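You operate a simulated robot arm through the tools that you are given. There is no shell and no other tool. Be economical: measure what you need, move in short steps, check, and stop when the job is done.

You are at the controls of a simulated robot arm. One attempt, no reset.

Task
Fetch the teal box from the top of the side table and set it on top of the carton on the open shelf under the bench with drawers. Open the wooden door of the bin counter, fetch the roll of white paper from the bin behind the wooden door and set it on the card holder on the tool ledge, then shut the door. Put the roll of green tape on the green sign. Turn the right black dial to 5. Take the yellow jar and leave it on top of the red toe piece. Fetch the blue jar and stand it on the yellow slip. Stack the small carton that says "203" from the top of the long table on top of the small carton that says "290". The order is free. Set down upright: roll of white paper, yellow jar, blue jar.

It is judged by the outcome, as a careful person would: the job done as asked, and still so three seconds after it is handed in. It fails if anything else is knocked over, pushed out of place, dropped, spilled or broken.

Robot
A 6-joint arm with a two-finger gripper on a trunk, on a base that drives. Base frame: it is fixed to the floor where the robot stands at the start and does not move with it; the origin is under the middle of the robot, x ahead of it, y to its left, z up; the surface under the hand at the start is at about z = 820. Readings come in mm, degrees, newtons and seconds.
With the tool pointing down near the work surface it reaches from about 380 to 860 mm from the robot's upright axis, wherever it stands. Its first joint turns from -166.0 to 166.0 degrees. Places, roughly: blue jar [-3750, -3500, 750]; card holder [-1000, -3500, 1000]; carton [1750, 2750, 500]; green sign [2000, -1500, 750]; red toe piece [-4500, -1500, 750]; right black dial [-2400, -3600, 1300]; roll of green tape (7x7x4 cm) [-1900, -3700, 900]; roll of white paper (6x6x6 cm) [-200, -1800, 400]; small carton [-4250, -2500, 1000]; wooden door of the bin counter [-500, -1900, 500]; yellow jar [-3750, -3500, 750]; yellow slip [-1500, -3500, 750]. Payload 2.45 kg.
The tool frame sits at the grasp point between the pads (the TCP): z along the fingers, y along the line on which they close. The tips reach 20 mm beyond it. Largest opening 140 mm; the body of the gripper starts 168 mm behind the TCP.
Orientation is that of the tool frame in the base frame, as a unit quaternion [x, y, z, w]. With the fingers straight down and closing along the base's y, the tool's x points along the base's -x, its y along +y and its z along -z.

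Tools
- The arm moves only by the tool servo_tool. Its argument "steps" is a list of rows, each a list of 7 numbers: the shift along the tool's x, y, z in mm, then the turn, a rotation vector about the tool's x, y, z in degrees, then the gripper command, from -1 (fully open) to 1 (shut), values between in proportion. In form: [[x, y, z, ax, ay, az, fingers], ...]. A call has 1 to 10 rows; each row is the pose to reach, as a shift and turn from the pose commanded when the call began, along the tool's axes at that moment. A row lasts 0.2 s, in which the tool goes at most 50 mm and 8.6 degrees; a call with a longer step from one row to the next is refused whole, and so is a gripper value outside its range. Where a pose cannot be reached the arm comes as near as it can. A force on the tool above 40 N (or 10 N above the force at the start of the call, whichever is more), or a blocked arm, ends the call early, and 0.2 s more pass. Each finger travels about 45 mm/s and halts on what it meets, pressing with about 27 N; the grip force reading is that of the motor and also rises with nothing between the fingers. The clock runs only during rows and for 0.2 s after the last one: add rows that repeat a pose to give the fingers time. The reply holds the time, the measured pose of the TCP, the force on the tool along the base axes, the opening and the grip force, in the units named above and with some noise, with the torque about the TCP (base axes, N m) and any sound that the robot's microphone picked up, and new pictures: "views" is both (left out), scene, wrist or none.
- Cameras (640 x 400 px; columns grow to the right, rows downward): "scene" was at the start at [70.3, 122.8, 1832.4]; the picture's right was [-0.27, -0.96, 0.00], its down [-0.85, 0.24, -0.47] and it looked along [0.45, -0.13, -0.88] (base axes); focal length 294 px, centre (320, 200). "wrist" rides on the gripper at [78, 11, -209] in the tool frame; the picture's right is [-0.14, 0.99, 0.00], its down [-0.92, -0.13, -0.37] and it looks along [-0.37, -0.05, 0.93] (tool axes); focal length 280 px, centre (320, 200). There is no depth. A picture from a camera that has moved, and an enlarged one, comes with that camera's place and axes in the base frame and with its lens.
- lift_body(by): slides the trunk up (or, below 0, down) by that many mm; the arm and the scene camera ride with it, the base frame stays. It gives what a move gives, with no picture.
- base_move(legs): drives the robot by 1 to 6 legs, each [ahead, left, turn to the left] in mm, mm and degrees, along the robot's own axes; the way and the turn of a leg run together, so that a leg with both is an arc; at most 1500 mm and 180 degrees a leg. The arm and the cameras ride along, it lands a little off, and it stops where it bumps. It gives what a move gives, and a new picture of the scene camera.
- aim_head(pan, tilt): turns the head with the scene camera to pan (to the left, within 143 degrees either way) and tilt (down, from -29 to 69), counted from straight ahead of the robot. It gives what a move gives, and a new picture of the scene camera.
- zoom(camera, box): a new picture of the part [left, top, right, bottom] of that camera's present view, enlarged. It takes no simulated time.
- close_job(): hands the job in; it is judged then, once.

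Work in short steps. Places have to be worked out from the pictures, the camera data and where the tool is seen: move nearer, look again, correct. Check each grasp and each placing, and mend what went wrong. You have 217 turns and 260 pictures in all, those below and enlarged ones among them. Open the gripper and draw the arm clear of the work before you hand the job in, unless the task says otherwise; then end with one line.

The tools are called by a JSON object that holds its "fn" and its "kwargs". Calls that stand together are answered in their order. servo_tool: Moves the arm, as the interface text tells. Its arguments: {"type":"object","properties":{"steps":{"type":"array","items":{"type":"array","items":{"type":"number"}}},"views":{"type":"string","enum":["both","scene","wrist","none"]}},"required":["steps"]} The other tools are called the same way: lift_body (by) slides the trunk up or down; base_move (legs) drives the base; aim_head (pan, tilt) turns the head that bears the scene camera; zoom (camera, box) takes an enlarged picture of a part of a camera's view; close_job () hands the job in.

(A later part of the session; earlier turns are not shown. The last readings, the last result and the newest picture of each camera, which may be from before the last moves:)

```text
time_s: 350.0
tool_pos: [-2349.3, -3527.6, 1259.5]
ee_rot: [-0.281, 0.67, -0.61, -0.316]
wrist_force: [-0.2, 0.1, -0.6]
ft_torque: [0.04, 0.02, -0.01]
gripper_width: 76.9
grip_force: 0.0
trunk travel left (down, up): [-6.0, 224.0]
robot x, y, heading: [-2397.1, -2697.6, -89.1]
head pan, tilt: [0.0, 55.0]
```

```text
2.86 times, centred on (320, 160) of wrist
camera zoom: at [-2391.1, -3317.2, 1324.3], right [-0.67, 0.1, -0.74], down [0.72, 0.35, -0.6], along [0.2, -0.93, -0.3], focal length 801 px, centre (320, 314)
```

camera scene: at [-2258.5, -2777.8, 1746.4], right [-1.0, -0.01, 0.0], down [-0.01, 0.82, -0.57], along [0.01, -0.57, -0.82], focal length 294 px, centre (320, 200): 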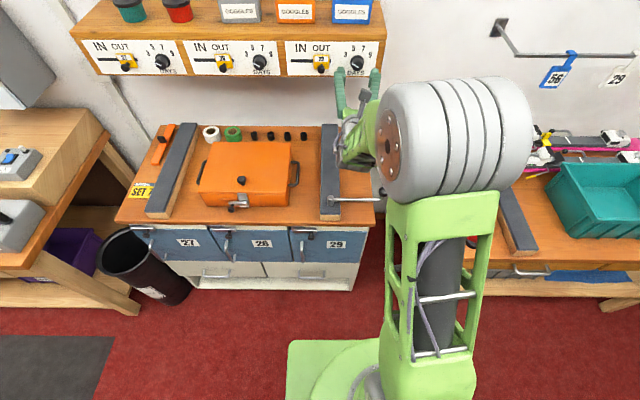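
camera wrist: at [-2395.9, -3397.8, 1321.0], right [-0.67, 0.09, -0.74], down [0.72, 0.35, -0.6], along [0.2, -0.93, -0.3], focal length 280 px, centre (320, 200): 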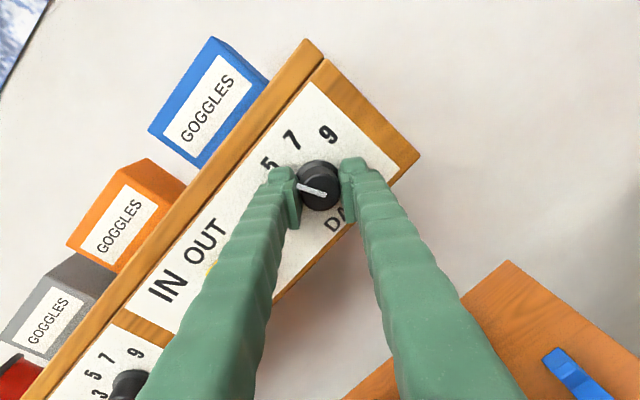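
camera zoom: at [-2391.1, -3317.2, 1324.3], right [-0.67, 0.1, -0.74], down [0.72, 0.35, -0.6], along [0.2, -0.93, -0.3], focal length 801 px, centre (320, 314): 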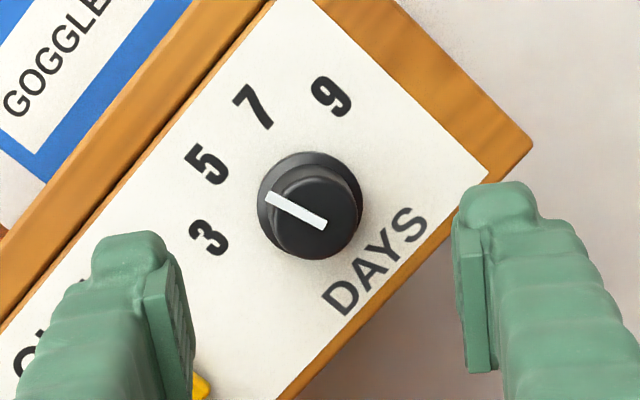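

Dial at 5 (within ~3°). Next, survey the west side: back off and look right.

{"fn": "base_move", "kwargs": {"legs": [[-250, 0, 0], [0, -800, 0]]}}

{"fn": "aim_head", "kwargs": {"pan": -20, "tilt": 40}}

{"fn": "aim_head", "kwargs": {"pan": -85, "tilt": 30}}

```text
time_s: 358.8
tool_pos: [-3148.9, -3298.6, 1258.5]
ee_rot: [-0.283, 0.67, -0.61, -0.315]
wrist_force: [-0.1, 0.3, -0.2]
ft_torque: [0.0, -0.03, -0.01]
gripper_width: 76.8
grip_force: 0.0
trunk travel left (down, up): [-6.0, 224.0]
robot x, y, heading: [-3199.2, -2467.6, -89.1]
head pan, tilt: [0.0, 55.0]
camera scene: at [-3058.2, -2545.5, 1746.5], right [-1.0, -0.02, 0.0], down [-0.01, 0.82, -0.57], along [0.01, -0.57, -0.82], focal length 294 px, centre (320, 200)
```

scene: 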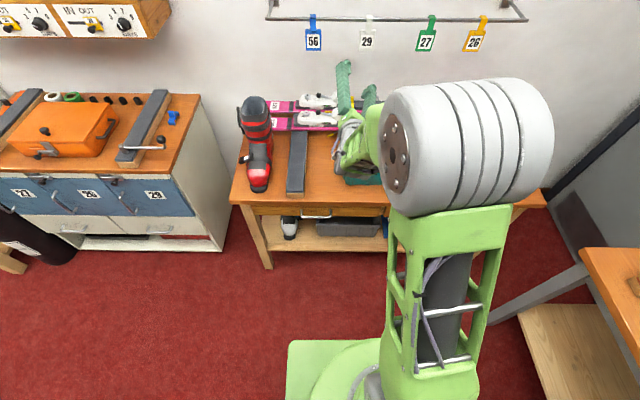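

```text
time_s: 359.6
tool_pos: [-3147.4, -3298.4, 1258.0]
ee_rot: [-0.282, 0.671, -0.609, -0.315]
wrist_force: [-0.1, -0.2, -0.1]
ft_torque: [-0.02, -0.01, 0.03]
gripper_width: 76.9
grip_force: 0.0
trunk travel left (down, up): [-6.0, 224.0]
robot x, y, heading: [-3198.0, -2469.2, -89.2]
head pan, tilt: [-20.0, 40.0]
camera scene: at [-3087.0, -2553.7, 1767.2], right [-0.95, 0.33, 0.0], down [0.21, 0.61, -0.77], along [-0.25, -0.72, -0.64], focal length 294 px, centre (320, 200)
```

scene: 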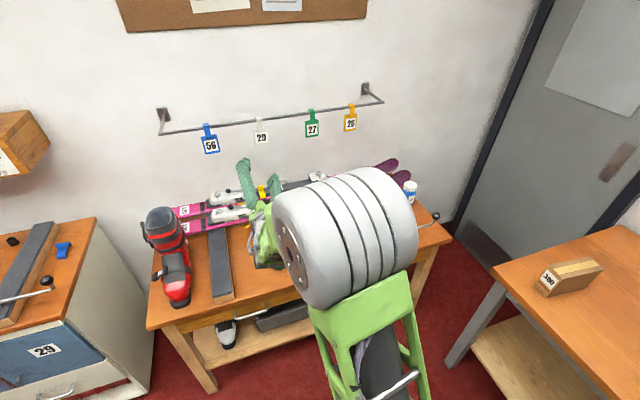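

```text
time_s: 360.9
tool_pos: [-3148.9, -3296.9, 1259.6]
ee_rot: [-0.282, 0.67, -0.61, -0.315]
wrist_force: [1.0, -0.7, 0.6]
ft_torque: [0.01, -0.01, -0.01]
gripper_width: 77.0
grip_force: 0.0
trunk travel left (down, up): [-6.0, 224.0]
robot x, y, heading: [-3199.0, -2466.9, -88.9]
head pan, tilt: [-85.0, 30.0]
camera scene: at [-3149.2, -2482.7, 1782.5], right [-0.1, 0.99, 0.0], down [0.5, 0.05, -0.87], along [-0.86, -0.09, -0.5], focal length 294 px, centre (320, 200)
```

scene: 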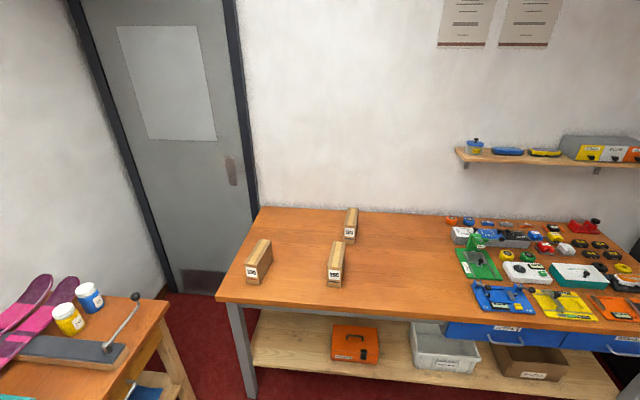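

Zoom on cartons, jars, and the ski-binding parts on the long table (red toe piece).

{"fn": "zoom", "kwargs": {"camera": "scene", "box": [230, 195, 380, 295]}}

{"fn": "zoom", "kwargs": {"camera": "scene", "box": [440, 200, 640, 330]}}

{"fn": "zoom", "kwargs": {"camera": "scene", "box": [0, 260, 180, 380]}}

```text
4.00 times, centred on (305, 245) of scene
camera zoom: at [-3149.2, -2482.7, 1782.5], right [-0.1, 0.99, 0.0], down [0.5, 0.05, -0.87], along [-0.86, -0.09, -0.5], focal length 1175 px, centre (380, 20)
```

zoom: 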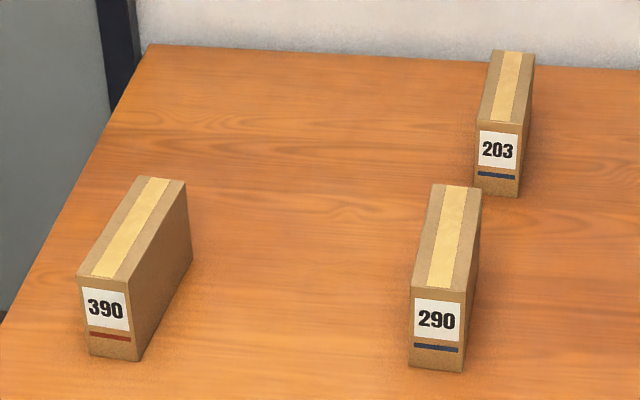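

```text
3.08 times, centred on (540, 265) of scene
camera zoom: at [-3149.2, -2482.7, 1782.5], right [-0.1, 0.99, 0.0], down [0.5, 0.05, -0.87], along [-0.86, -0.09, -0.5], focal length 904 px, centre (-357, 0)
```

zoom: 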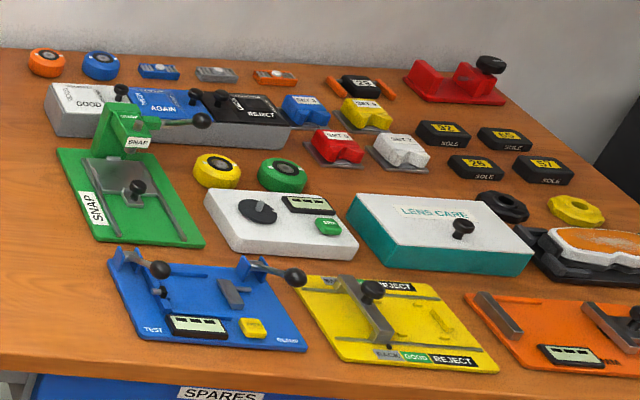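

```text
3.33 times, centred on (90, 320) of scene
camera zoom: at [-3149.2, -2482.7, 1782.5], right [-0.1, 0.99, 0.0], down [0.5, 0.05, -0.87], along [-0.86, -0.09, -0.5], focal length 979 px, centre (1087, -200)
```

zoom: 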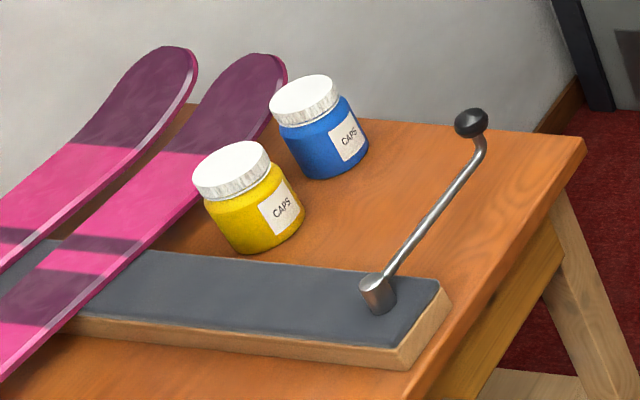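

Clear identification: 203 and 290 cartons, yellow & blue "CAPS" jars, red toe piece ≈(−4430,−1470). Turn to face the long table and re-orient the tool 45° down.

{"fn": "base_move", "kwargs": {"legs": [[0, 0, -91]]}}

{"fn": "servo_tool", "kwargs": {"steps": [[0, 0, 0, -1.4, -6, -5.8, -0.5], [0, 0, 0, -2.7, -11.9, -11.5, -0.5], [0, 0, 0, -4.1, -17.9, -17.3, -0.5], [0, 0, 0, -5.5, -23.9, -23, -0.5], [0, 0, 0, -6.9, -29.9, -28.8, -0.5], [0, 0, 0, -8.2, -35.8, -34.5, -0.5], [0, 0, 0, -9.6, -41.8, -40.3, -0.5]], "views": "wrist"}}

```text
time_s: 365.1
tool_pos: [-4029.7, -2521.6, 1258.3]
ee_rot: [0.272, 0.675, -0.21, -0.653]
wrist_force: [0.2, 0.8, -0.5]
ft_torque: [0.02, 0.02, 0.02]
gripper_width: 76.9
grip_force: 0.1
trunk travel left (down, up): [-6.0, 224.0]
robot x, y, heading: [-3198.4, -2465.1, -178.5]
head pan, tilt: [-85.0, 30.0]
camera scene: at [-3216.1, -2515.8, 1782.5], right [0.99, 0.11, 0.0], down [0.06, -0.5, -0.87], along [-0.1, 0.86, -0.5], focal length 294 px, centre (320, 200)
```

scene: 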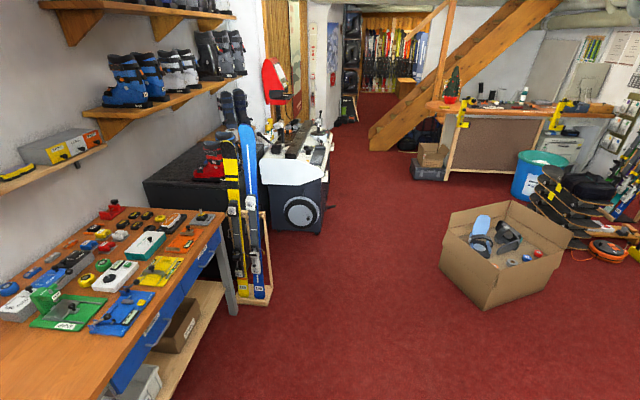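

```text
time_s: 366.8
tool_pos: [-4023.2, -2486.6, 1242.5]
ee_rot: [-0.025, 0.919, -0.035, -0.392]
wrist_force: [0.6, -0.7, 0.2]
ft_torque: [0.04, -0.02, -0.03]
gripper_width: 105.1
grip_force: 0.1
out of reach, approached as far as the arm can: row 2, 3, 5, 6, 7
trunk travel left (down, up): [-6.0, 224.0]
robot x, y, heading: [-3198.3, -2467.1, -178.7]
head pan, tilt: [-85.0, 30.0]
camera wrist: at [-3927.0, -2458.6, 1442.5], right [0.02, 0.99, -0.14], down [0.91, -0.08, -0.41], along [-0.41, -0.12, -0.9], focal length 280 px, centre (320, 200)
```

wrist: 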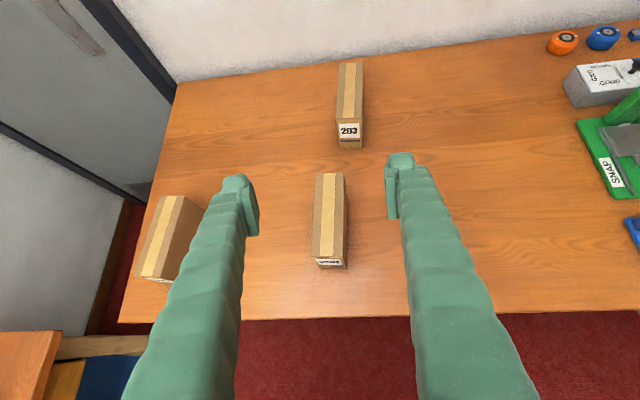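

Triangulated: table z≈853; 290 front (−4037,−2518), 203 front (−4333,−2456), both ~100 tall, ~175 long, yawed ≈−4.5°. Drive in and fix tool yaw.

{"fn": "base_move", "kwargs": {"legs": [[270, -30, 0]]}}

{"fn": "servo_tool", "kwargs": {"steps": [[-20, 0, 20, -4, 0.25, 3.9, -0.5], [-50, 0, 45, -8.1, 0.5, 7.7, -0.5], [-80, 0, 70, -8.1, 0.5, 7.7, -0.5]], "views": "wrist"}}

```text
time_s: 368.7
tool_pos: [-4291.8, -2462.6, 1242.3]
ee_rot: [-0.025, 0.918, -0.036, -0.394]
wrist_force: [0.3, 0.6, 0.5]
ft_torque: [-0.02, 0.03, 0.01]
gripper_width: 104.8
grip_force: 0.0
trunk travel left (down, up): [-6.0, 224.0]
robot x, y, heading: [-3464.8, -2444.4, -178.7]
head pan, tilt: [-85.0, 30.0]
camera scene: at [-3485.1, -2492.4, 1782.5], right [0.99, 0.11, 0.0], down [0.06, -0.5, -0.87], along [-0.09, 0.86, -0.5], focal length 294 px, centre (320, 200)
```

scene: 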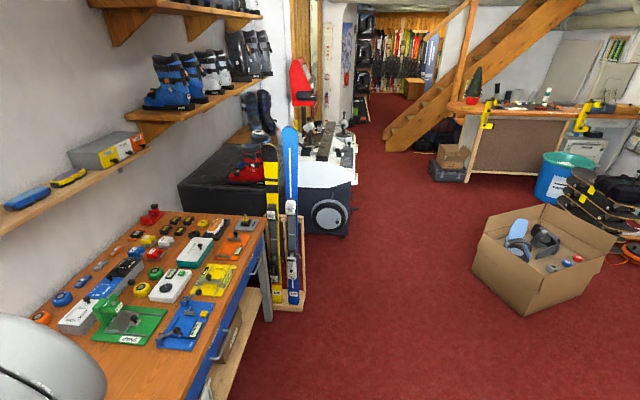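

```text
time_s: 369.5
tool_pos: [-4287.5, -2445.8, 1140.3]
ee_rot: [0.053, 0.908, -0.026, -0.415]
wrist_force: [0.5, -0.1, 0.9]
ft_torque: [-0.01, -0.02, 0.01]
gripper_width: 105.0
grip_force: 0.0
out of reach, approached as far as the arm can: row 1, 2, 3
trunk travel left (down, up): [-6.0, 224.0]
robot x, y, heading: [-3469.3, -2442.5, -178.6]
head pan, tilt: [-85.0, 30.0]
camera wrist: at [-4179.5, -2423.1, 1334.1], right [0.16, 0.97, -0.19], down [0.87, -0.23, -0.44], along [-0.47, -0.1, -0.88], focal length 280 px, centre (320, 200)
```

wrist: 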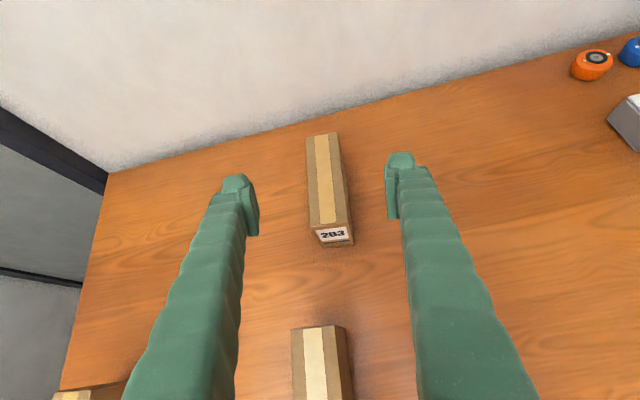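

Well aligned over 203. Apply small yaw/roll correction and descend halfway.

{"fn": "servo_tool", "kwargs": {"steps": [[-15, 2, 40, -1.2, 0.1, -1.3, -0.5], [-33, 3, 82, -2.4, 0.1, -2.5, -0.5], [-50, 5, 125, -3.6, 0.2, -3.8, -0.5]], "views": "wrist"}}

```text
time_s: 370.3
tool_pos: [-4342.5, -2460.6, 1014.2]
ee_rot: [0.048, 0.917, 0.045, -0.394]
wrist_force: [-0.4, 0.5, 0.4]
ft_torque: [-0.02, 0.0, 0.03]
gripper_width: 105.1
grip_force: 0.0
out of reach, approached as far as the arm can: row 1
trunk travel left (down, up): [-6.0, 224.0]
robot x, y, heading: [-3463.5, -2441.6, -178.9]
head pan, tilt: [-85.0, 30.0]
camera wrist: at [-4244.6, -2469.8, 1213.8], right [0.22, 0.97, -0.06], down [0.88, -0.22, -0.42], along [-0.42, 0.04, -0.91], focal length 280 px, centre (320, 200)
```

wrist: 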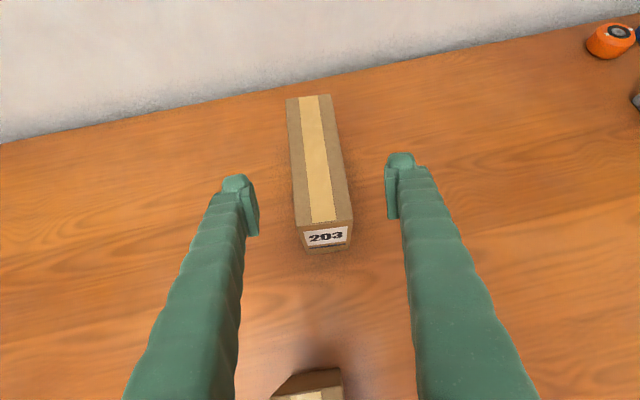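

Descend to the grasp with a 5° yaw correction.

{"fn": "servo_tool", "kwargs": {"steps": [[-11, -1, 41, 1.2, 0, -1.1, -0.5], [-22, -2, 82, 2.4, 0.1, -2.3, -0.5], [-34, -2, 123, 3.6, 0.2, -3.4, -0.5]], "views": "wrist"}}

```text
time_s: 371.1
tool_pos: [-4407.6, -2450.1, 905.7]
ee_rot: [0.007, 0.918, 0.027, -0.396]
wrist_force: [0.2, -0.7, -0.4]
ft_torque: [0.04, -0.03, 0.01]
gripper_width: 105.1
grip_force: 0.1
trunk travel left (down, up): [-6.0, 224.0]
robot x, y, heading: [-3466.8, -2445.7, -178.8]
head pan, tilt: [-85.0, 30.0]
camera wrist: at [-4308.8, -2451.3, 1106.3], right [0.13, 0.99, -0.06], down [0.9, -0.14, -0.42], along [-0.43, 0.0, -0.91], focal length 280 px, centre (320, 200)
```

wrist: 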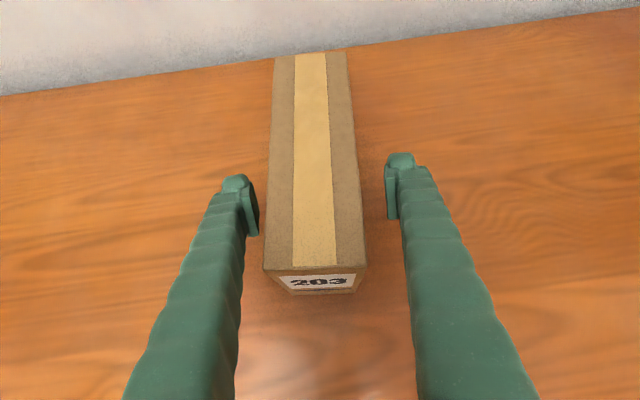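

Straddled nicely. Close and lift 130 mm.

{"fn": "servo_tool", "kwargs": {"steps": [[0, 0, 0, 0, 0, 0, -0.1], [0, 0, 0, 0, 0, 0, 0.3], [0, 0, 0, 0, 0, 0, 0.3], [0, 0, 0, 0, 0, 0, 0.3]], "views": "none"}}

{"fn": "servo_tool", "kwargs": {"steps": [[22, 0, -21, 0, 0, 0, 0.3], [55, 0, -52, 0, 0, 0, 0.3], [88, 0, -83, 0, 0, 0, 0.3], [110, 0, -103, 0, 0, 0, 0.3]], "views": "wrist"}}

```text
time_s: 372.1
tool_pos: [-4406.6, -2450.1, 906.2]
ee_rot: [0.008, 0.918, 0.027, -0.396]
wrist_force: [-0.2, -0.8, 0.9]
ft_torque: [-0.19, -0.11, -0.09]
gripper_width: 62.4
grip_force: 27.0
trunk travel left (down, up): [-6.0, 224.0]
robot x, y, heading: [-3462.7, -2441.5, -178.9]
head pan, tilt: [-85.0, 30.0]
```

```text
time_s: 373.1
tool_pos: [-4409.0, -2457.3, 1056.8]
ee_rot: [0.002, 0.918, 0.029, -0.395]
wrist_force: [1.4, -0.6, -1.9]
ft_torque: [0.02, 0.03, -0.04]
gripper_width: 60.1
grip_force: 27.0
trunk travel left (down, up): [-6.0, 224.0]
robot x, y, heading: [-3469.6, -2441.7, -178.8]
head pan, tilt: [-85.0, 30.0]
camera wrist: at [-4309.6, -2458.9, 1257.0], right [0.12, 0.99, -0.05], down [0.9, -0.13, -0.42], along [-0.43, 0.01, -0.9], focal length 280 px, centre (320, 200)
```

wrist: 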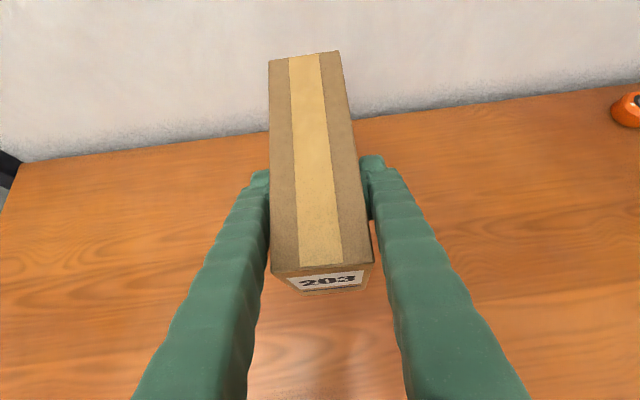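

Held. Use the base to carry it back over carton 290.

{"fn": "base_move", "kwargs": {"legs": [[-296, 50, 0]]}}

{"fn": "servo_tool", "kwargs": {"steps": [[0, 0, 0, 0, 0, 0, 0.3]], "views": "wrist"}}

```text
time_s: 375.1
tool_pos: [-4113.6, -2497.7, 1057.9]
ee_rot: [0.009, 0.918, 0.028, -0.396]
wrist_force: [-0.3, 0.1, -3.0]
ft_torque: [0.0, -0.04, -0.02]
gripper_width: 60.1
grip_force: 27.6
trunk travel left (down, up): [-6.0, 224.0]
robot x, y, heading: [-3172.7, -2486.2, -179.0]
head pan, tilt: [-85.0, 30.0]
camera scene: at [-3189.7, -2536.4, 1782.6], right [0.99, 0.1, 0.0], down [0.05, -0.5, -0.87], along [-0.09, 0.86, -0.5], focal length 294 px, centre (320, 200)
```

scene: 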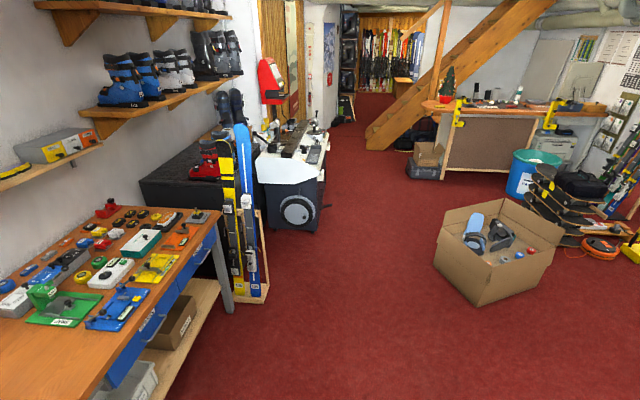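

```text
time_s: 375.5
tool_pos: [-4114.6, -2497.3, 1056.3]
ee_rot: [0.01, 0.918, 0.03, -0.395]
wrist_force: [0.2, -0.4, -2.0]
ft_torque: [0.03, -0.02, 0.02]
gripper_width: 59.9
grip_force: 26.8
trunk travel left (down, up): [-6.0, 224.0]
robot x, y, heading: [-3172.2, -2485.5, -178.9]
head pan, tilt: [-85.0, 30.0]
camera wrist: at [-4015.5, -2498.0, 1256.0], right [0.13, 0.99, -0.06], down [0.9, -0.15, -0.42], along [-0.42, 0.01, -0.91], focal length 280 px, centre (320, 200)
```

wrist: 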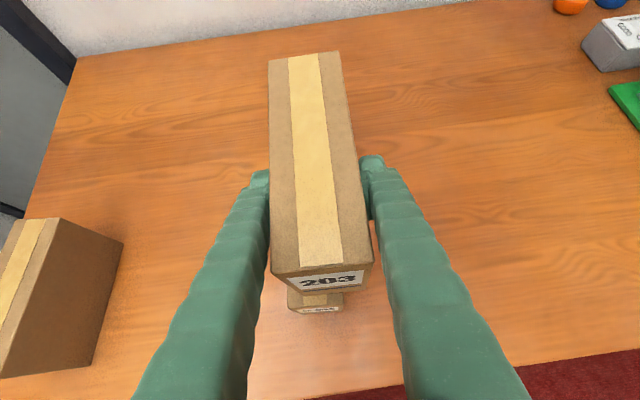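

Shift 13 mm in −y, then lower until contact.

{"fn": "servo_tool", "kwargs": {"steps": [[-10, -13, 6, 0, 0, 0, 0.3], [-24, -13, 19, 0, 0, 0, 0.3], [-32, -13, 24, 0, 0, 0, 0.3], [-36, -13, 28, 0, 0, 0, 0.3], [-39, -13, 31, 0, 0, 0, 0.3], [-42, -13, 34, 0, 0, 0, 0.3], [-45, -13, 37, 0, 0, 0, 0.3]], "views": "wrist"}}

```text
time_s: 377.1
tool_pos: [-4114.2, -2507.9, 1006.8]
ee_rot: [0.01, 0.916, 0.028, -0.401]
wrist_force: [-2.7, -0.1, 10.2]
ft_torque: [-0.34, -0.27, -0.02]
gripper_width: 60.4
grip_force: 27.0
trunk travel left (down, up): [-6.0, 224.0]
robot x, y, heading: [-3167.8, -2488.8, -179.0]
head pan, tilt: [-85.0, 30.0]
stopped in row 7: the force on the tool passed its limit at 46 N (the readings are from after the stop); the commanded pose is now the measured one
camera wrist: at [-4012.1, -2509.4, 1206.3], right [0.13, 0.99, -0.06], down [0.89, -0.15, -0.43], along [-0.44, 0.01, -0.9], focal length 280 px, centre (320, 200)
```

wrist: 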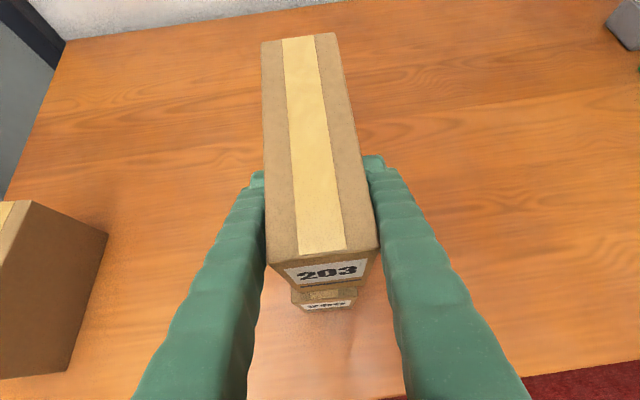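

Contact and aligned. Release and retreat along the tool axis.

{"fn": "servo_tool", "kwargs": {"steps": [[1, 0, -1, 0, 0, 0, 0], [1, 0, -1, 0, 0, 0, -0.2], [1, 0, -1, 0, 0, 0, -0.4], [1, 0, -1, 0, 0, 0, -0.4], [10, 0, -40, 0, 0, 0, -0.4], [20, 0, -85, 0, 0, 0, -0.4], [30, 0, -130, 0, 0, 0, -0.4]], "views": "wrist"}}

```text
time_s: 378.7
tool_pos: [-4036.9, -2516.5, 1114.1]
ee_rot: [0.01, 0.916, 0.029, -0.399]
wrist_force: [-0.3, 0.2, 0.5]
ft_torque: [0.02, 0.01, 0.0]
gripper_width: 97.8
grip_force: 0.1
trunk travel left (down, up): [-6.0, 224.0]
robot x, y, heading: [-3172.2, -2484.4, -179.1]
head pan, tilt: [-85.0, 30.0]
camera wrist: at [-3936.3, -2517.6, 1313.9], right [0.13, 0.99, -0.06], down [0.89, -0.14, -0.43], along [-0.43, 0.01, -0.9], focal length 280 px, centre (320, 200)
```

wrist: 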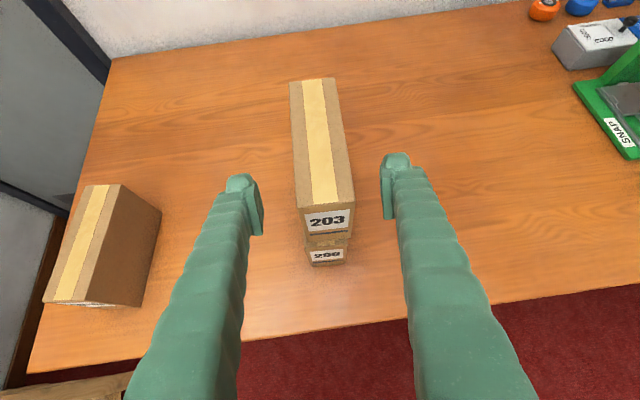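

Stacked correctly. Now the yellow jar: swing the arm to the robot's left at constant orientation.

{"fn": "servo_tool", "kwargs": {"steps": [[-19, -35, -23, 0, 0, 0, -0.4], [-38, -71, -46, 0, 0, 0, -0.4], [-57, -106, -69, 0, 0, 0, -0.4], [-76, -142, -92, 0, 0, 0, -0.4], [-95, -177, -115, 0, 0, 0, -0.4], [-114, -212, -137, 0, 0, 0, -0.4], [-133, -248, -160, 0, 0, 0, -0.4], [-152, -283, -183, 0, 0, 0, -0.4], [-171, -319, -206, 0, 0, 0, -0.4], [-190, -354, -229, 0, 0, 0, -0.4]], "views": "none"}}

{"fn": "servo_tool", "kwargs": {"steps": [[-19, -35, -23, 0, 0, 0, -0.4], [-38, -71, -46, 0, 0, 0, -0.4], [-57, -106, -69, 0, 0, 0, -0.4], [-76, -142, -92, 0, 0, 0, -0.4], [-95, -177, -115, 0, 0, 0, -0.4], [-114, -212, -137, 0, 0, 0, -0.4], [-133, -248, -160, 0, 0, 0, -0.4], [-152, -283, -183, 0, 0, 0, -0.4], [-171, -319, -206, 0, 0, 0, -0.4], [-190, -354, -229, 0, 0, 0, -0.4]], "views": "none"}}

```text
time_s: 380.9
tool_pos: [-3756.0, -2885.2, 1114.8]
ee_rot: [0.01, 0.916, 0.029, -0.4]
wrist_force: [0.6, -0.4, 0.3]
ft_torque: [0.03, 0.03, 0.0]
gripper_width: 97.8
grip_force: 0.0
trunk travel left (down, up): [-6.0, 224.0]
robot x, y, heading: [-3174.7, -2489.7, -178.9]
head pan, tilt: [-85.0, 30.0]
```

```text
time_s: 383.1
tool_pos: [-3471.8, -3249.1, 1113.8]
ee_rot: [0.01, 0.916, 0.03, -0.4]
wrist_force: [0.8, -0.1, 0.3]
ft_torque: [0.03, -0.03, -0.03]
gripper_width: 97.9
grip_force: 0.1
trunk travel left (down, up): [-6.0, 224.0]
robot x, y, heading: [-3167.1, -2484.2, -179.0]
head pan, tilt: [-85.0, 30.0]
```

Move the base closer and view the jars with the wrist camera.

{"fn": "base_move", "kwargs": {"legs": [[150, 180, 0]]}}

{"fn": "servo_tool", "kwargs": {"steps": [[0, 0, 0, 0, 0, 0, -0.4]], "views": "wrist"}}

```text
time_s: 385.3
tool_pos: [-3617.8, -3433.6, 1113.5]
ee_rot: [0.008, 0.917, 0.028, -0.399]
wrist_force: [-0.8, -0.2, -0.9]
ft_torque: [0.06, -0.01, 0.02]
gripper_width: 98.0
grip_force: 0.1
trunk travel left (down, up): [-6.0, 224.0]
robot x, y, heading: [-3317.8, -2671.5, -178.7]
head pan, tilt: [-85.0, 30.0]
camera scene: at [-3336.7, -2719.8, 1782.5], right [0.99, 0.11, 0.0], down [0.05, -0.5, -0.87], along [-0.09, 0.86, -0.5], focal length 294 px, centre (320, 200)
```

scene: 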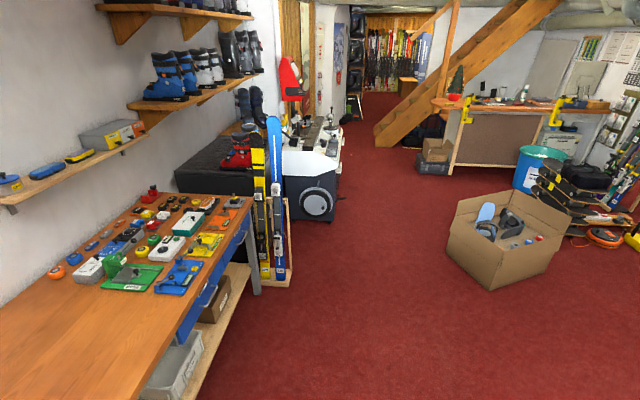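

```text
time_s: 385.7
tool_pos: [-3616.6, -3434.9, 1115.2]
ee_rot: [0.008, 0.917, 0.027, -0.398]
wrist_force: [-0.1, 0.2, 0.1]
ft_torque: [0.01, 0.0, -0.01]
gripper_width: 98.0
grip_force: 0.1
trunk travel left (down, up): [-6.0, 224.0]
robot x, y, heading: [-3317.6, -2668.0, -179.0]
head pan, tilt: [-85.0, 30.0]
camera wrist: at [-3517.4, -3434.6, 1314.3], right [0.13, 0.99, -0.06], down [0.89, -0.14, -0.43], along [-0.43, 0.01, -0.9], focal length 280 px, centre (320, 200)
```

wrist: 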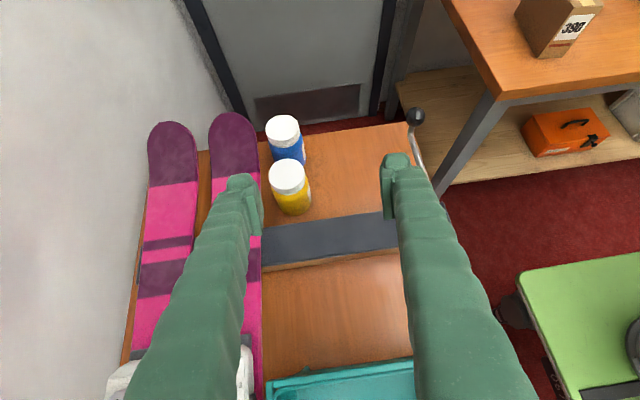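

Yellow jar top ≈(−3763,−3478,908). Move to a pre-grasp on the diagonal.

{"fn": "servo_tool", "kwargs": {"steps": [[-16, -11, 36, 0, 0, 0, -0.4], [-32, -22, 72, 0, 0, 0, -0.4], [-48, -33, 108, 0, 0, 0, -0.4], [-64, -44, 144, 0, 0, 0, -0.4], [-79, -55, 180, 0, 0, 0, -0.4]], "views": "wrist"}}

```text
time_s: 386.9
tool_pos: [-3687.0, -3451.5, 936.3]
ee_rot: [0.009, 0.916, 0.028, -0.399]
wrist_force: [0.3, 0.2, -0.6]
ft_torque: [0.01, 0.01, 0.02]
gripper_width: 98.0
grip_force: 0.0
out of reach, approached as far as the arm can: row 3, 4, 5
trunk travel left (down, up): [-6.0, 224.0]
robot x, y, heading: [-3318.0, -2672.0, -178.8]
head pan, tilt: [-85.0, 30.0]
camera wrist: at [-3587.8, -3453.3, 1136.1], right [0.13, 0.99, -0.06], down [0.89, -0.14, -0.43], along [-0.43, 0.01, -0.9], focal length 280 px, centre (320, 200)
```

wrist: 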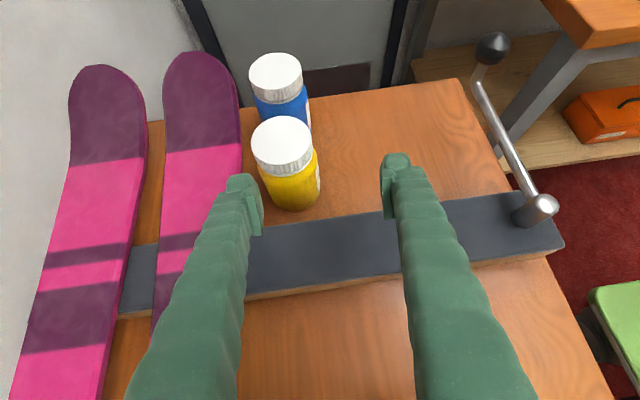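

Reach limit; pull the hand back, bring the base closer, then re-approach.

{"fn": "servo_tool", "kwargs": {"steps": [[-23, 15, -39, 0, 0, 0, -0.4], [-47, 30, -78, 0, 0, 0, -0.4]], "views": "none"}}

{"fn": "base_move", "kwargs": {"legs": [[80, 60, 0]]}}

{"fn": "servo_tool", "kwargs": {"steps": [[0, 0, 0, 0, 0, 0, -0.4]], "views": "wrist"}}

```text
time_s: 387.5
tool_pos: [-3597.9, -3423.9, 959.9]
ee_rot: [0.008, 0.916, 0.026, -0.4]
wrist_force: [0.2, 0.9, -0.5]
ft_torque: [-0.05, 0.02, -0.01]
gripper_width: 98.1
grip_force: 0.0
trunk travel left (down, up): [-6.0, 224.0]
robot x, y, heading: [-3317.5, -2671.9, -178.9]
head pan, tilt: [-85.0, 30.0]
```

```text
time_s: 388.7
tool_pos: [-3675.3, -3487.6, 958.2]
ee_rot: [0.008, 0.917, 0.027, -0.399]
wrist_force: [-0.3, 0.9, -1.0]
ft_torque: [0.02, 0.01, -0.02]
gripper_width: 98.0
grip_force: 0.1
trunk travel left (down, up): [-6.0, 224.0]
robot x, y, heading: [-3397.3, -2733.3, -178.6]
head pan, tilt: [-85.0, 30.0]
camera scene: at [-3415.1, -2781.2, 1782.5], right [0.99, 0.11, 0.0], down [0.06, -0.5, -0.87], along [-0.1, 0.86, -0.5], focal length 294 px, centre (320, 200)
```

scene: 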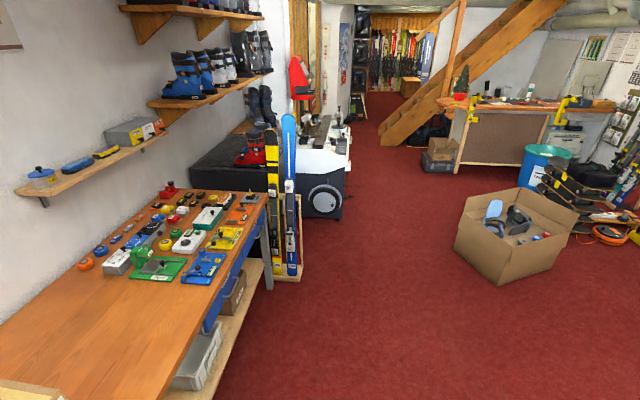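

```text
time_s: 389.1
tool_pos: [-3675.7, -3487.5, 958.8]
ee_rot: [0.007, 0.916, 0.027, -0.4]
wrist_force: [0.3, 0.4, -0.1]
ft_torque: [-0.01, 0.0, -0.04]
gripper_width: 98.2
grip_force: 0.0
trunk travel left (down, up): [-6.0, 224.0]
robot x, y, heading: [-3396.3, -2735.1, -178.8]
head pan, tilt: [-85.0, 30.0]
camera wrist: at [-3574.7, -3488.0, 1158.2], right [0.13, 0.99, -0.06], down [0.89, -0.14, -0.43], along [-0.43, 0.0, -0.9], focal length 280 px, centre (320, 200)
```

wrist: 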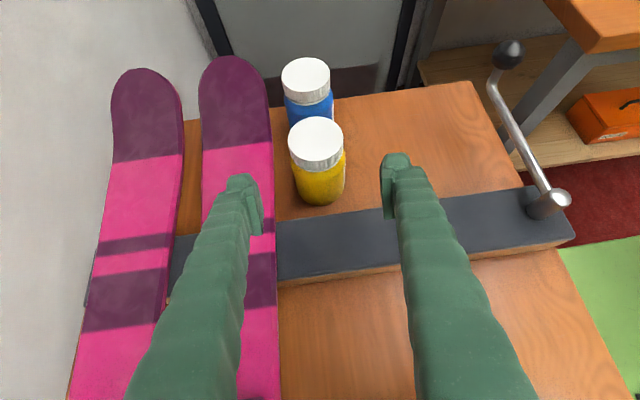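

Nicely aligned. Advance 122 mm along the tool axis.

{"fn": "servo_tool", "kwargs": {"steps": [[-1, 0, 40, 0, 0, 0, -0.3], [-2, 0, 80, 0, 0, 0, -0.3], [-4, 0, 105, 0, 0, 0, -0.3], [-4, 0, 120, 0, 0, 0, -0.3]], "views": "wrist"}}

```text
time_s: 390.1
tool_pos: [-3758.5, -3480.2, 880.2]
ee_rot: [0.009, 0.916, 0.023, -0.401]
wrist_force: [10.3, 5.4, 32.2]
ft_torque: [-2.21, -0.33, 0.72]
gripper_width: 91.6
grip_force: 0.6
trunk travel left (down, up): [-6.0, 224.0]
robot x, y, heading: [-3394.0, -2730.2, -178.5]
head pan, tilt: [-85.0, 30.0]
camera wrist: at [-3657.0, -3480.5, 1079.9], right [0.13, 0.99, -0.07], down [0.89, -0.14, -0.43], along [-0.44, -0.01, -0.9], focal length 280 px, centre (320, 200)
```

wrist: 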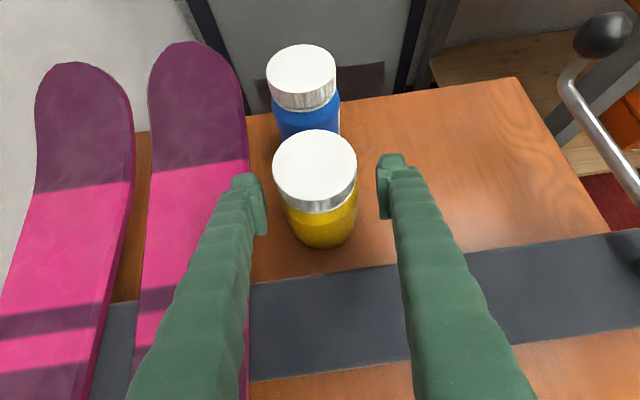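

The left finger rests on the ski edge. Raise 8 mm, narrow the opening, then close.

{"fn": "servo_tool", "kwargs": {"steps": [[6, 0, -6, 0, 0, 0, -0.3], [6, 0, -6, 0, 0, 0, -0.12], [6, 0, -6, 0, 0, 0, -0.05], [3, 0, -1, 0, 0, 0, 0.2], [3, 0, -1, 0, 0, 0, 0.4], [3, 0, -1, 0, 0, 0, 0.4], [3, 0, -1, 0, 0, 0, 0.4]], "views": "wrist"}}

```text
time_s: 391.7
tool_pos: [-3762.4, -3480.3, 877.1]
ee_rot: [0.008, 0.917, 0.028, -0.399]
wrist_force: [-0.8, 0.7, 2.1]
ft_torque: [0.05, 0.11, -0.07]
gripper_width: 66.9
grip_force: 27.0
trunk travel left (down, up): [-6.0, 224.0]
robot x, y, heading: [-3396.3, -2732.9, -179.1]
head pan, tilt: [-85.0, 30.0]
camera wrist: at [-3661.3, -3480.8, 1076.3], right [0.13, 0.99, -0.06], down [0.89, -0.14, -0.43], along [-0.43, 0.01, -0.9], focal length 280 px, centre (320, 200)
```

wrist: 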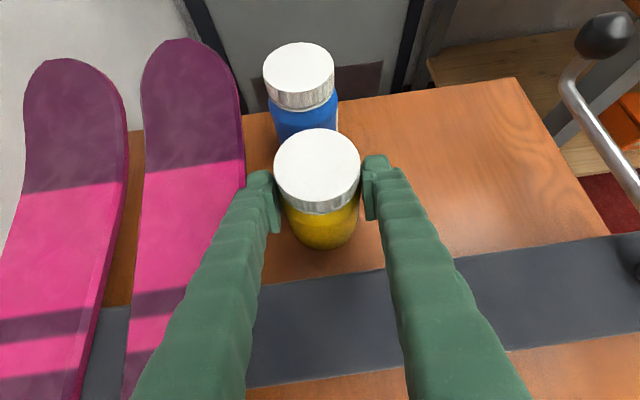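

Gripped (67 mm). Lift to z≈1100 and drive toward the long table's binding area.

{"fn": "servo_tool", "kwargs": {"steps": [[15, 0, -14, 0, 0, 0, 0.4], [48, 0, -45, 0, 0, 0, 0.4], [81, 0, -75, 0, 0, 0, 0.4], [114, 0, -106, 0, 0, 0, 0.4], [147, 0, -136, 0, 0, 0, 0.4], [162, 0, -150, 0, 0, 0, 0.4]], "views": "none"}}

{"fn": "base_move", "kwargs": {"legs": [[0, -1240, 0]]}}

{"fn": "aim_head", "kwargs": {"pan": -30, "tilt": 40}}

```text
time_s: 393.1
tool_pos: [-3762.3, -3491.3, 1099.1]
ee_rot: [0.008, 0.917, 0.028, -0.399]
wrist_force: [-0.1, 0.3, -3.2]
ft_torque: [0.01, -0.06, 0.04]
gripper_width: 66.9
grip_force: 26.8
trunk travel left (down, up): [-6.0, 224.0]
robot x, y, heading: [-3397.2, -2731.0, -178.6]
head pan, tilt: [-85.0, 30.0]
```

```text
time_s: 404.1
tool_pos: [-3789.0, -2279.3, 1097.9]
ee_rot: [0.0, 0.917, 0.024, -0.399]
wrist_force: [0.2, 0.1, -1.9]
ft_torque: [0.05, 0.04, 0.01]
gripper_width: 67.2
grip_force: 26.5
trunk travel left (down, up): [-6.0, 224.0]
robot x, y, heading: [-3433.3, -1513.2, -177.9]
head pan, tilt: [-85.0, 30.0]
camera scene: at [-3452.4, -1563.1, 1782.5], right [0.99, 0.13, 0.0], down [0.06, -0.5, -0.87], along [-0.11, 0.86, -0.5], focal length 294 px, centre (320, 200)
```

scene: 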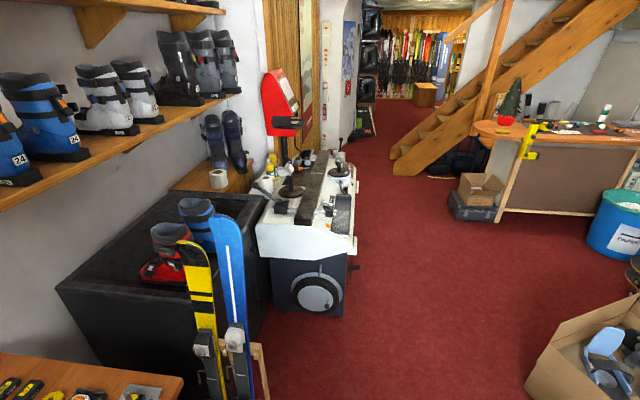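

```text
time_s: 405.3
tool_pos: [-3787.4, -2279.4, 1097.9]
ee_rot: [0.0, 0.916, 0.025, -0.4]
wrist_force: [0.2, -0.2, -2.1]
ft_torque: [0.0, -0.02, 0.04]
gripper_width: 67.2
grip_force: 27.3
trunk travel left (down, up): [-6.0, 224.0]
robot x, y, heading: [-3434.9, -1513.0, -177.7]
head pan, tilt: [-30.0, 40.0]
camera scene: at [-3516.1, -1613.3, 1767.2], right [0.47, 0.88, 0.0], down [0.57, -0.3, -0.77], along [-0.68, 0.36, -0.64], focal length 294 px, centre (320, 200)
```

scene: 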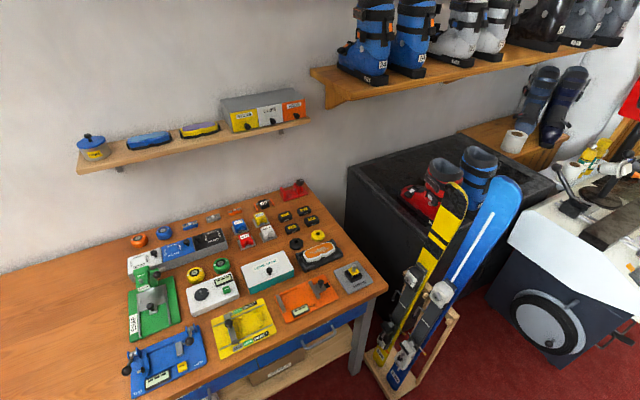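

Zoom on the toe pieces.

{"fn": "zoom", "kwargs": {"camera": "scene", "box": [200, 190, 320, 265]}}

```text
5.33 times, centred on (260, 228) of scene
camera zoom: at [-3516.1, -1613.3, 1767.2], right [0.47, 0.88, 0.0], down [0.57, -0.3, -0.77], along [-0.68, 0.36, -0.64], focal length 1567 px, centre (640, 53)
```

zoom: 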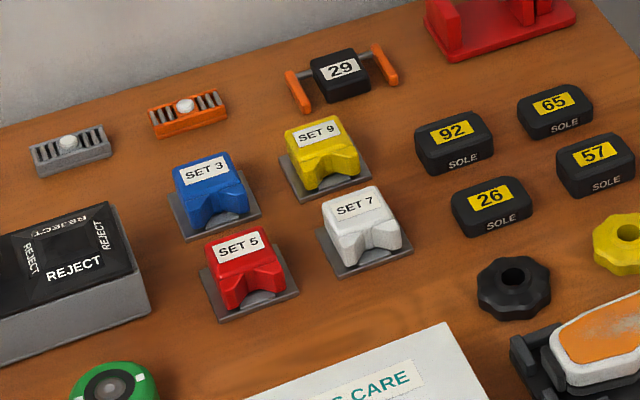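

Red toe piece "SET 5" identified. Swing the arm to the front over the table.

{"fn": "servo_tool", "kwargs": {"steps": [[15, 42, 19, 0, 0, 0, 0.4], [29, 84, 37, 0, 0, 0, 0.4], [44, 127, 56, 0, 0, 0, 0.4], [59, 169, 75, 0, 0, 0, 0.4], [73, 211, 94, 0, 0, 0, 0.4], [88, 253, 112, 0, 0, 0, 0.4], [103, 295, 131, 0, 0, 0, 0.4], [117, 337, 150, 0, 0, 0, 0.4], [132, 379, 168, 0, 0, 0, 0.4]], "views": "none"}}

{"fn": "servo_tool", "kwargs": {"steps": [[15, 42, 19, 0, 0, 0, 0.4], [29, 84, 37, 0, 0, 0, 0.4], [44, 127, 56, 0, 0, 0, 0.4], [59, 169, 75, 0, 0, 0, 0.4], [73, 211, 94, 0, 0, 0, 0.4], [88, 253, 112, 0, 0, 0, 0.4], [103, 295, 131, 0, 0, 0, 0.4], [117, 337, 150, 0, 0, 0, 0.4], [132, 379, 168, 0, 0, 0, 0.4]], "views": "wrist"}}

```text
time_s: 407.3
tool_pos: [-3993.7, -1896.1, 1097.4]
ee_rot: [0.0, 0.916, 0.025, -0.4]
wrist_force: [-0.6, -0.1, -2.2]
ft_torque: [-0.01, -0.05, 0.0]
gripper_width: 67.1
grip_force: 27.1
trunk travel left (down, up): [-6.0, 224.0]
robot x, y, heading: [-3435.0, -1510.4, -177.9]
head pan, tilt: [-30.0, 40.0]
```

```text
time_s: 409.3
tool_pos: [-4200.4, -1511.1, 1094.2]
ee_rot: [0.001, 0.917, 0.024, -0.399]
wrist_force: [-0.1, -0.4, -2.5]
ft_torque: [0.02, -0.03, 0.01]
gripper_width: 66.8
grip_force: 26.6
trunk travel left (down, up): [-6.0, 224.0]
robot x, y, heading: [-3432.5, -1511.5, -177.6]
head pan, tilt: [-30.0, 40.0]
camera wrist: at [-4099.8, -1510.6, 1294.6], right [0.11, 0.99, -0.06], down [0.9, -0.13, -0.43], along [-0.43, 0.0, -0.9], focal length 280 px, centre (320, 200)
```

wrist: 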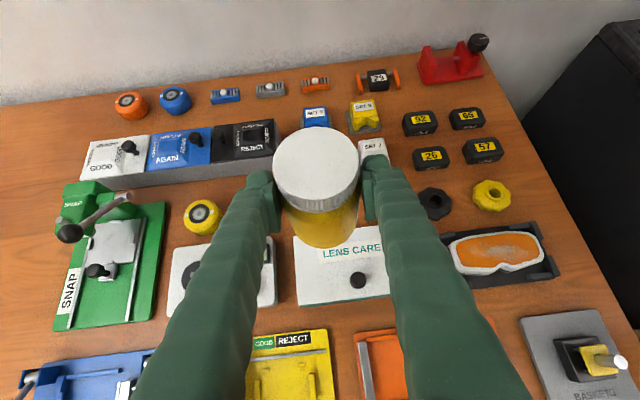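

The red piece is hidden by the jar; sidestep 75 mm to see it and measure.

{"fn": "servo_tool", "kwargs": {"steps": [[20, -38, 22, 0, 0, 0, 0.4], [40, -76, 44, 0, 0, 0, 0.4]], "views": "wrist"}}

```text
time_s: 409.9
tool_pos: [-4262.4, -1588.1, 1091.9]
ee_rot: [0.0, 0.917, 0.025, -0.399]
wrist_force: [-0.2, 0.4, -2.5]
ft_torque: [0.02, -0.06, -0.02]
gripper_width: 67.2
grip_force: 26.9
trunk travel left (down, up): [-6.0, 224.0]
robot x, y, heading: [-3437.8, -1515.7, -177.7]
head pan, tilt: [-30.0, 40.0]
camera wrist: at [-4162.0, -1587.9, 1292.0], right [0.11, 0.99, -0.06], down [0.9, -0.13, -0.43], along [-0.43, 0.0, -0.9], focal length 280 px, centre (320, 200)
```

wrist: 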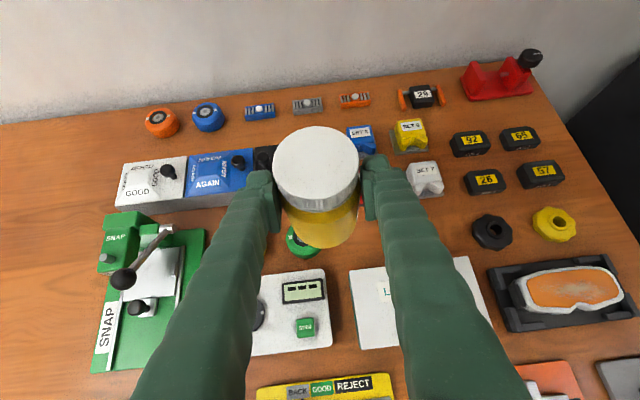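

Using the parallelogram of the four toe pieces, red is ≈(−4390,−1499). Move the base 30 mm in and hover above it.

{"fn": "base_move", "kwargs": {"legs": [[30, 0, 0]]}}

{"fn": "servo_tool", "kwargs": {"steps": [[-1, 42, 10, 0, 0, 0, 0.4], [-2, 82, 20, 0, 0, 0, 0.4], [-2, 82, 60, 0, 0, 0, 0.4], [-3, 82, 100, 0, 0, 0, 0.4], [-3, 82, 130, 0, 0, 0, 0.4]], "views": "both"}}

{"fn": "zoom", "kwargs": {"camera": "scene", "box": [180, 170, 340, 270]}}

```text
time_s: 410.7
tool_pos: [-4291.1, -1589.6, 1091.5]
ee_rot: [0.0, 0.917, 0.024, -0.399]
wrist_force: [-0.1, 0.2, -2.4]
ft_torque: [-0.06, -0.02, -0.01]
gripper_width: 67.0
grip_force: 26.5
trunk travel left (down, up): [-6.0, 224.0]
robot x, y, heading: [-3464.4, -1514.1, -177.5]
head pan, tilt: [-30.0, 40.0]
camera scene: at [-3547.3, -1614.4, 1767.1], right [0.46, 0.89, 0.0], down [0.57, -0.3, -0.77], along [-0.68, 0.36, -0.64], focal length 294 px, centre (320, 200)
```

scene: 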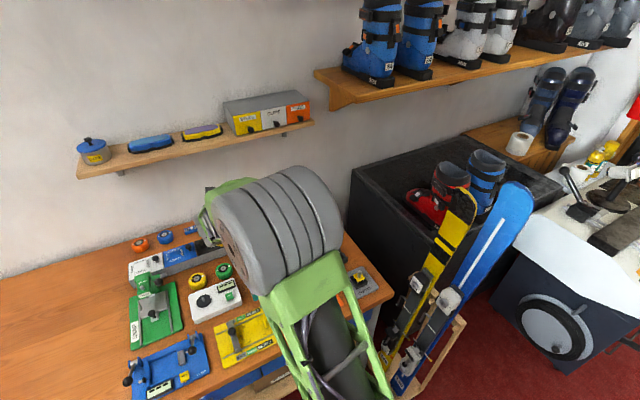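

```text
time_s: 411.9
tool_pos: [-4383.0, -1502.2, 1007.3]
ee_rot: [0.0, 0.917, 0.024, -0.399]
wrist_force: [0.0, -0.1, -3.1]
ft_torque: [-0.01, -0.06, 0.01]
gripper_width: 67.1
grip_force: 27.4
trunk travel left (down, up): [-6.0, 224.0]
robot x, y, heading: [-3462.8, -1513.8, -178.0]
head pan, tilt: [-30.0, 40.0]
camera scene: at [-3546.7, -1614.3, 1767.1], right [0.46, 0.89, 0.0], down [0.57, -0.3, -0.77], along [-0.68, 0.36, -0.64], focal length 294 px, centre (320, 200)
camera wrist: at [-4284.2, -1501.2, 1206.6], right [0.11, 0.99, -0.06], down [0.9, -0.13, -0.43], along [-0.43, 0.0, -0.9], focal length 280 px, centre (320, 200)
```

scene: 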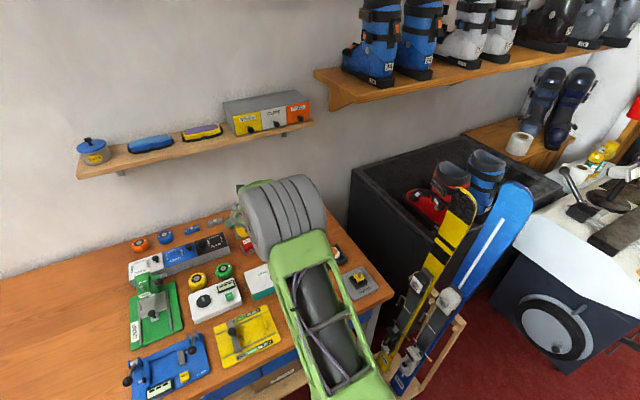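
wrist: 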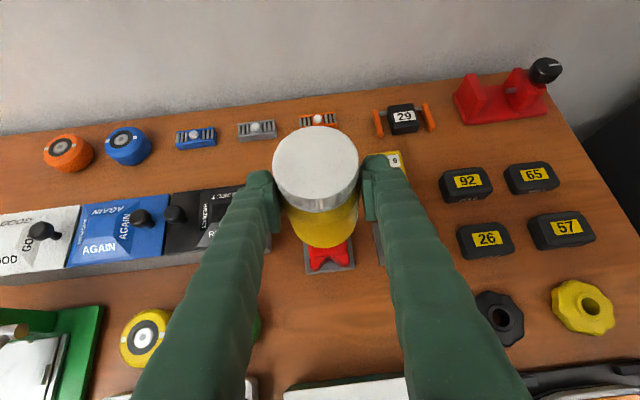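

```text
4.00 times, centred on (260, 220) of scene
camera zoom: at [-3546.7, -1614.3, 1767.1], right [0.46, 0.89, 0.0], down [0.57, -0.3, -0.77], along [-0.68, 0.36, -0.64], focal length 1175 px, centre (560, 120)
```

zoom: 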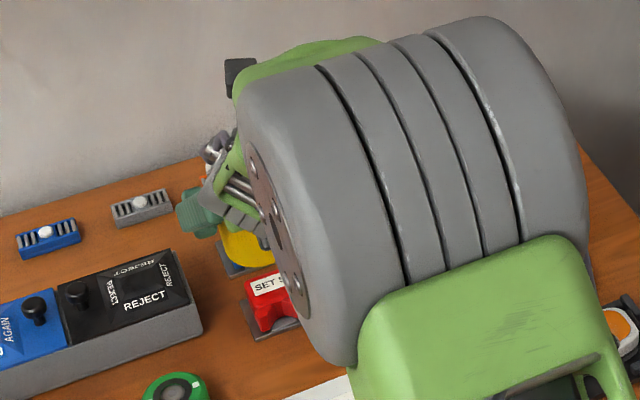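

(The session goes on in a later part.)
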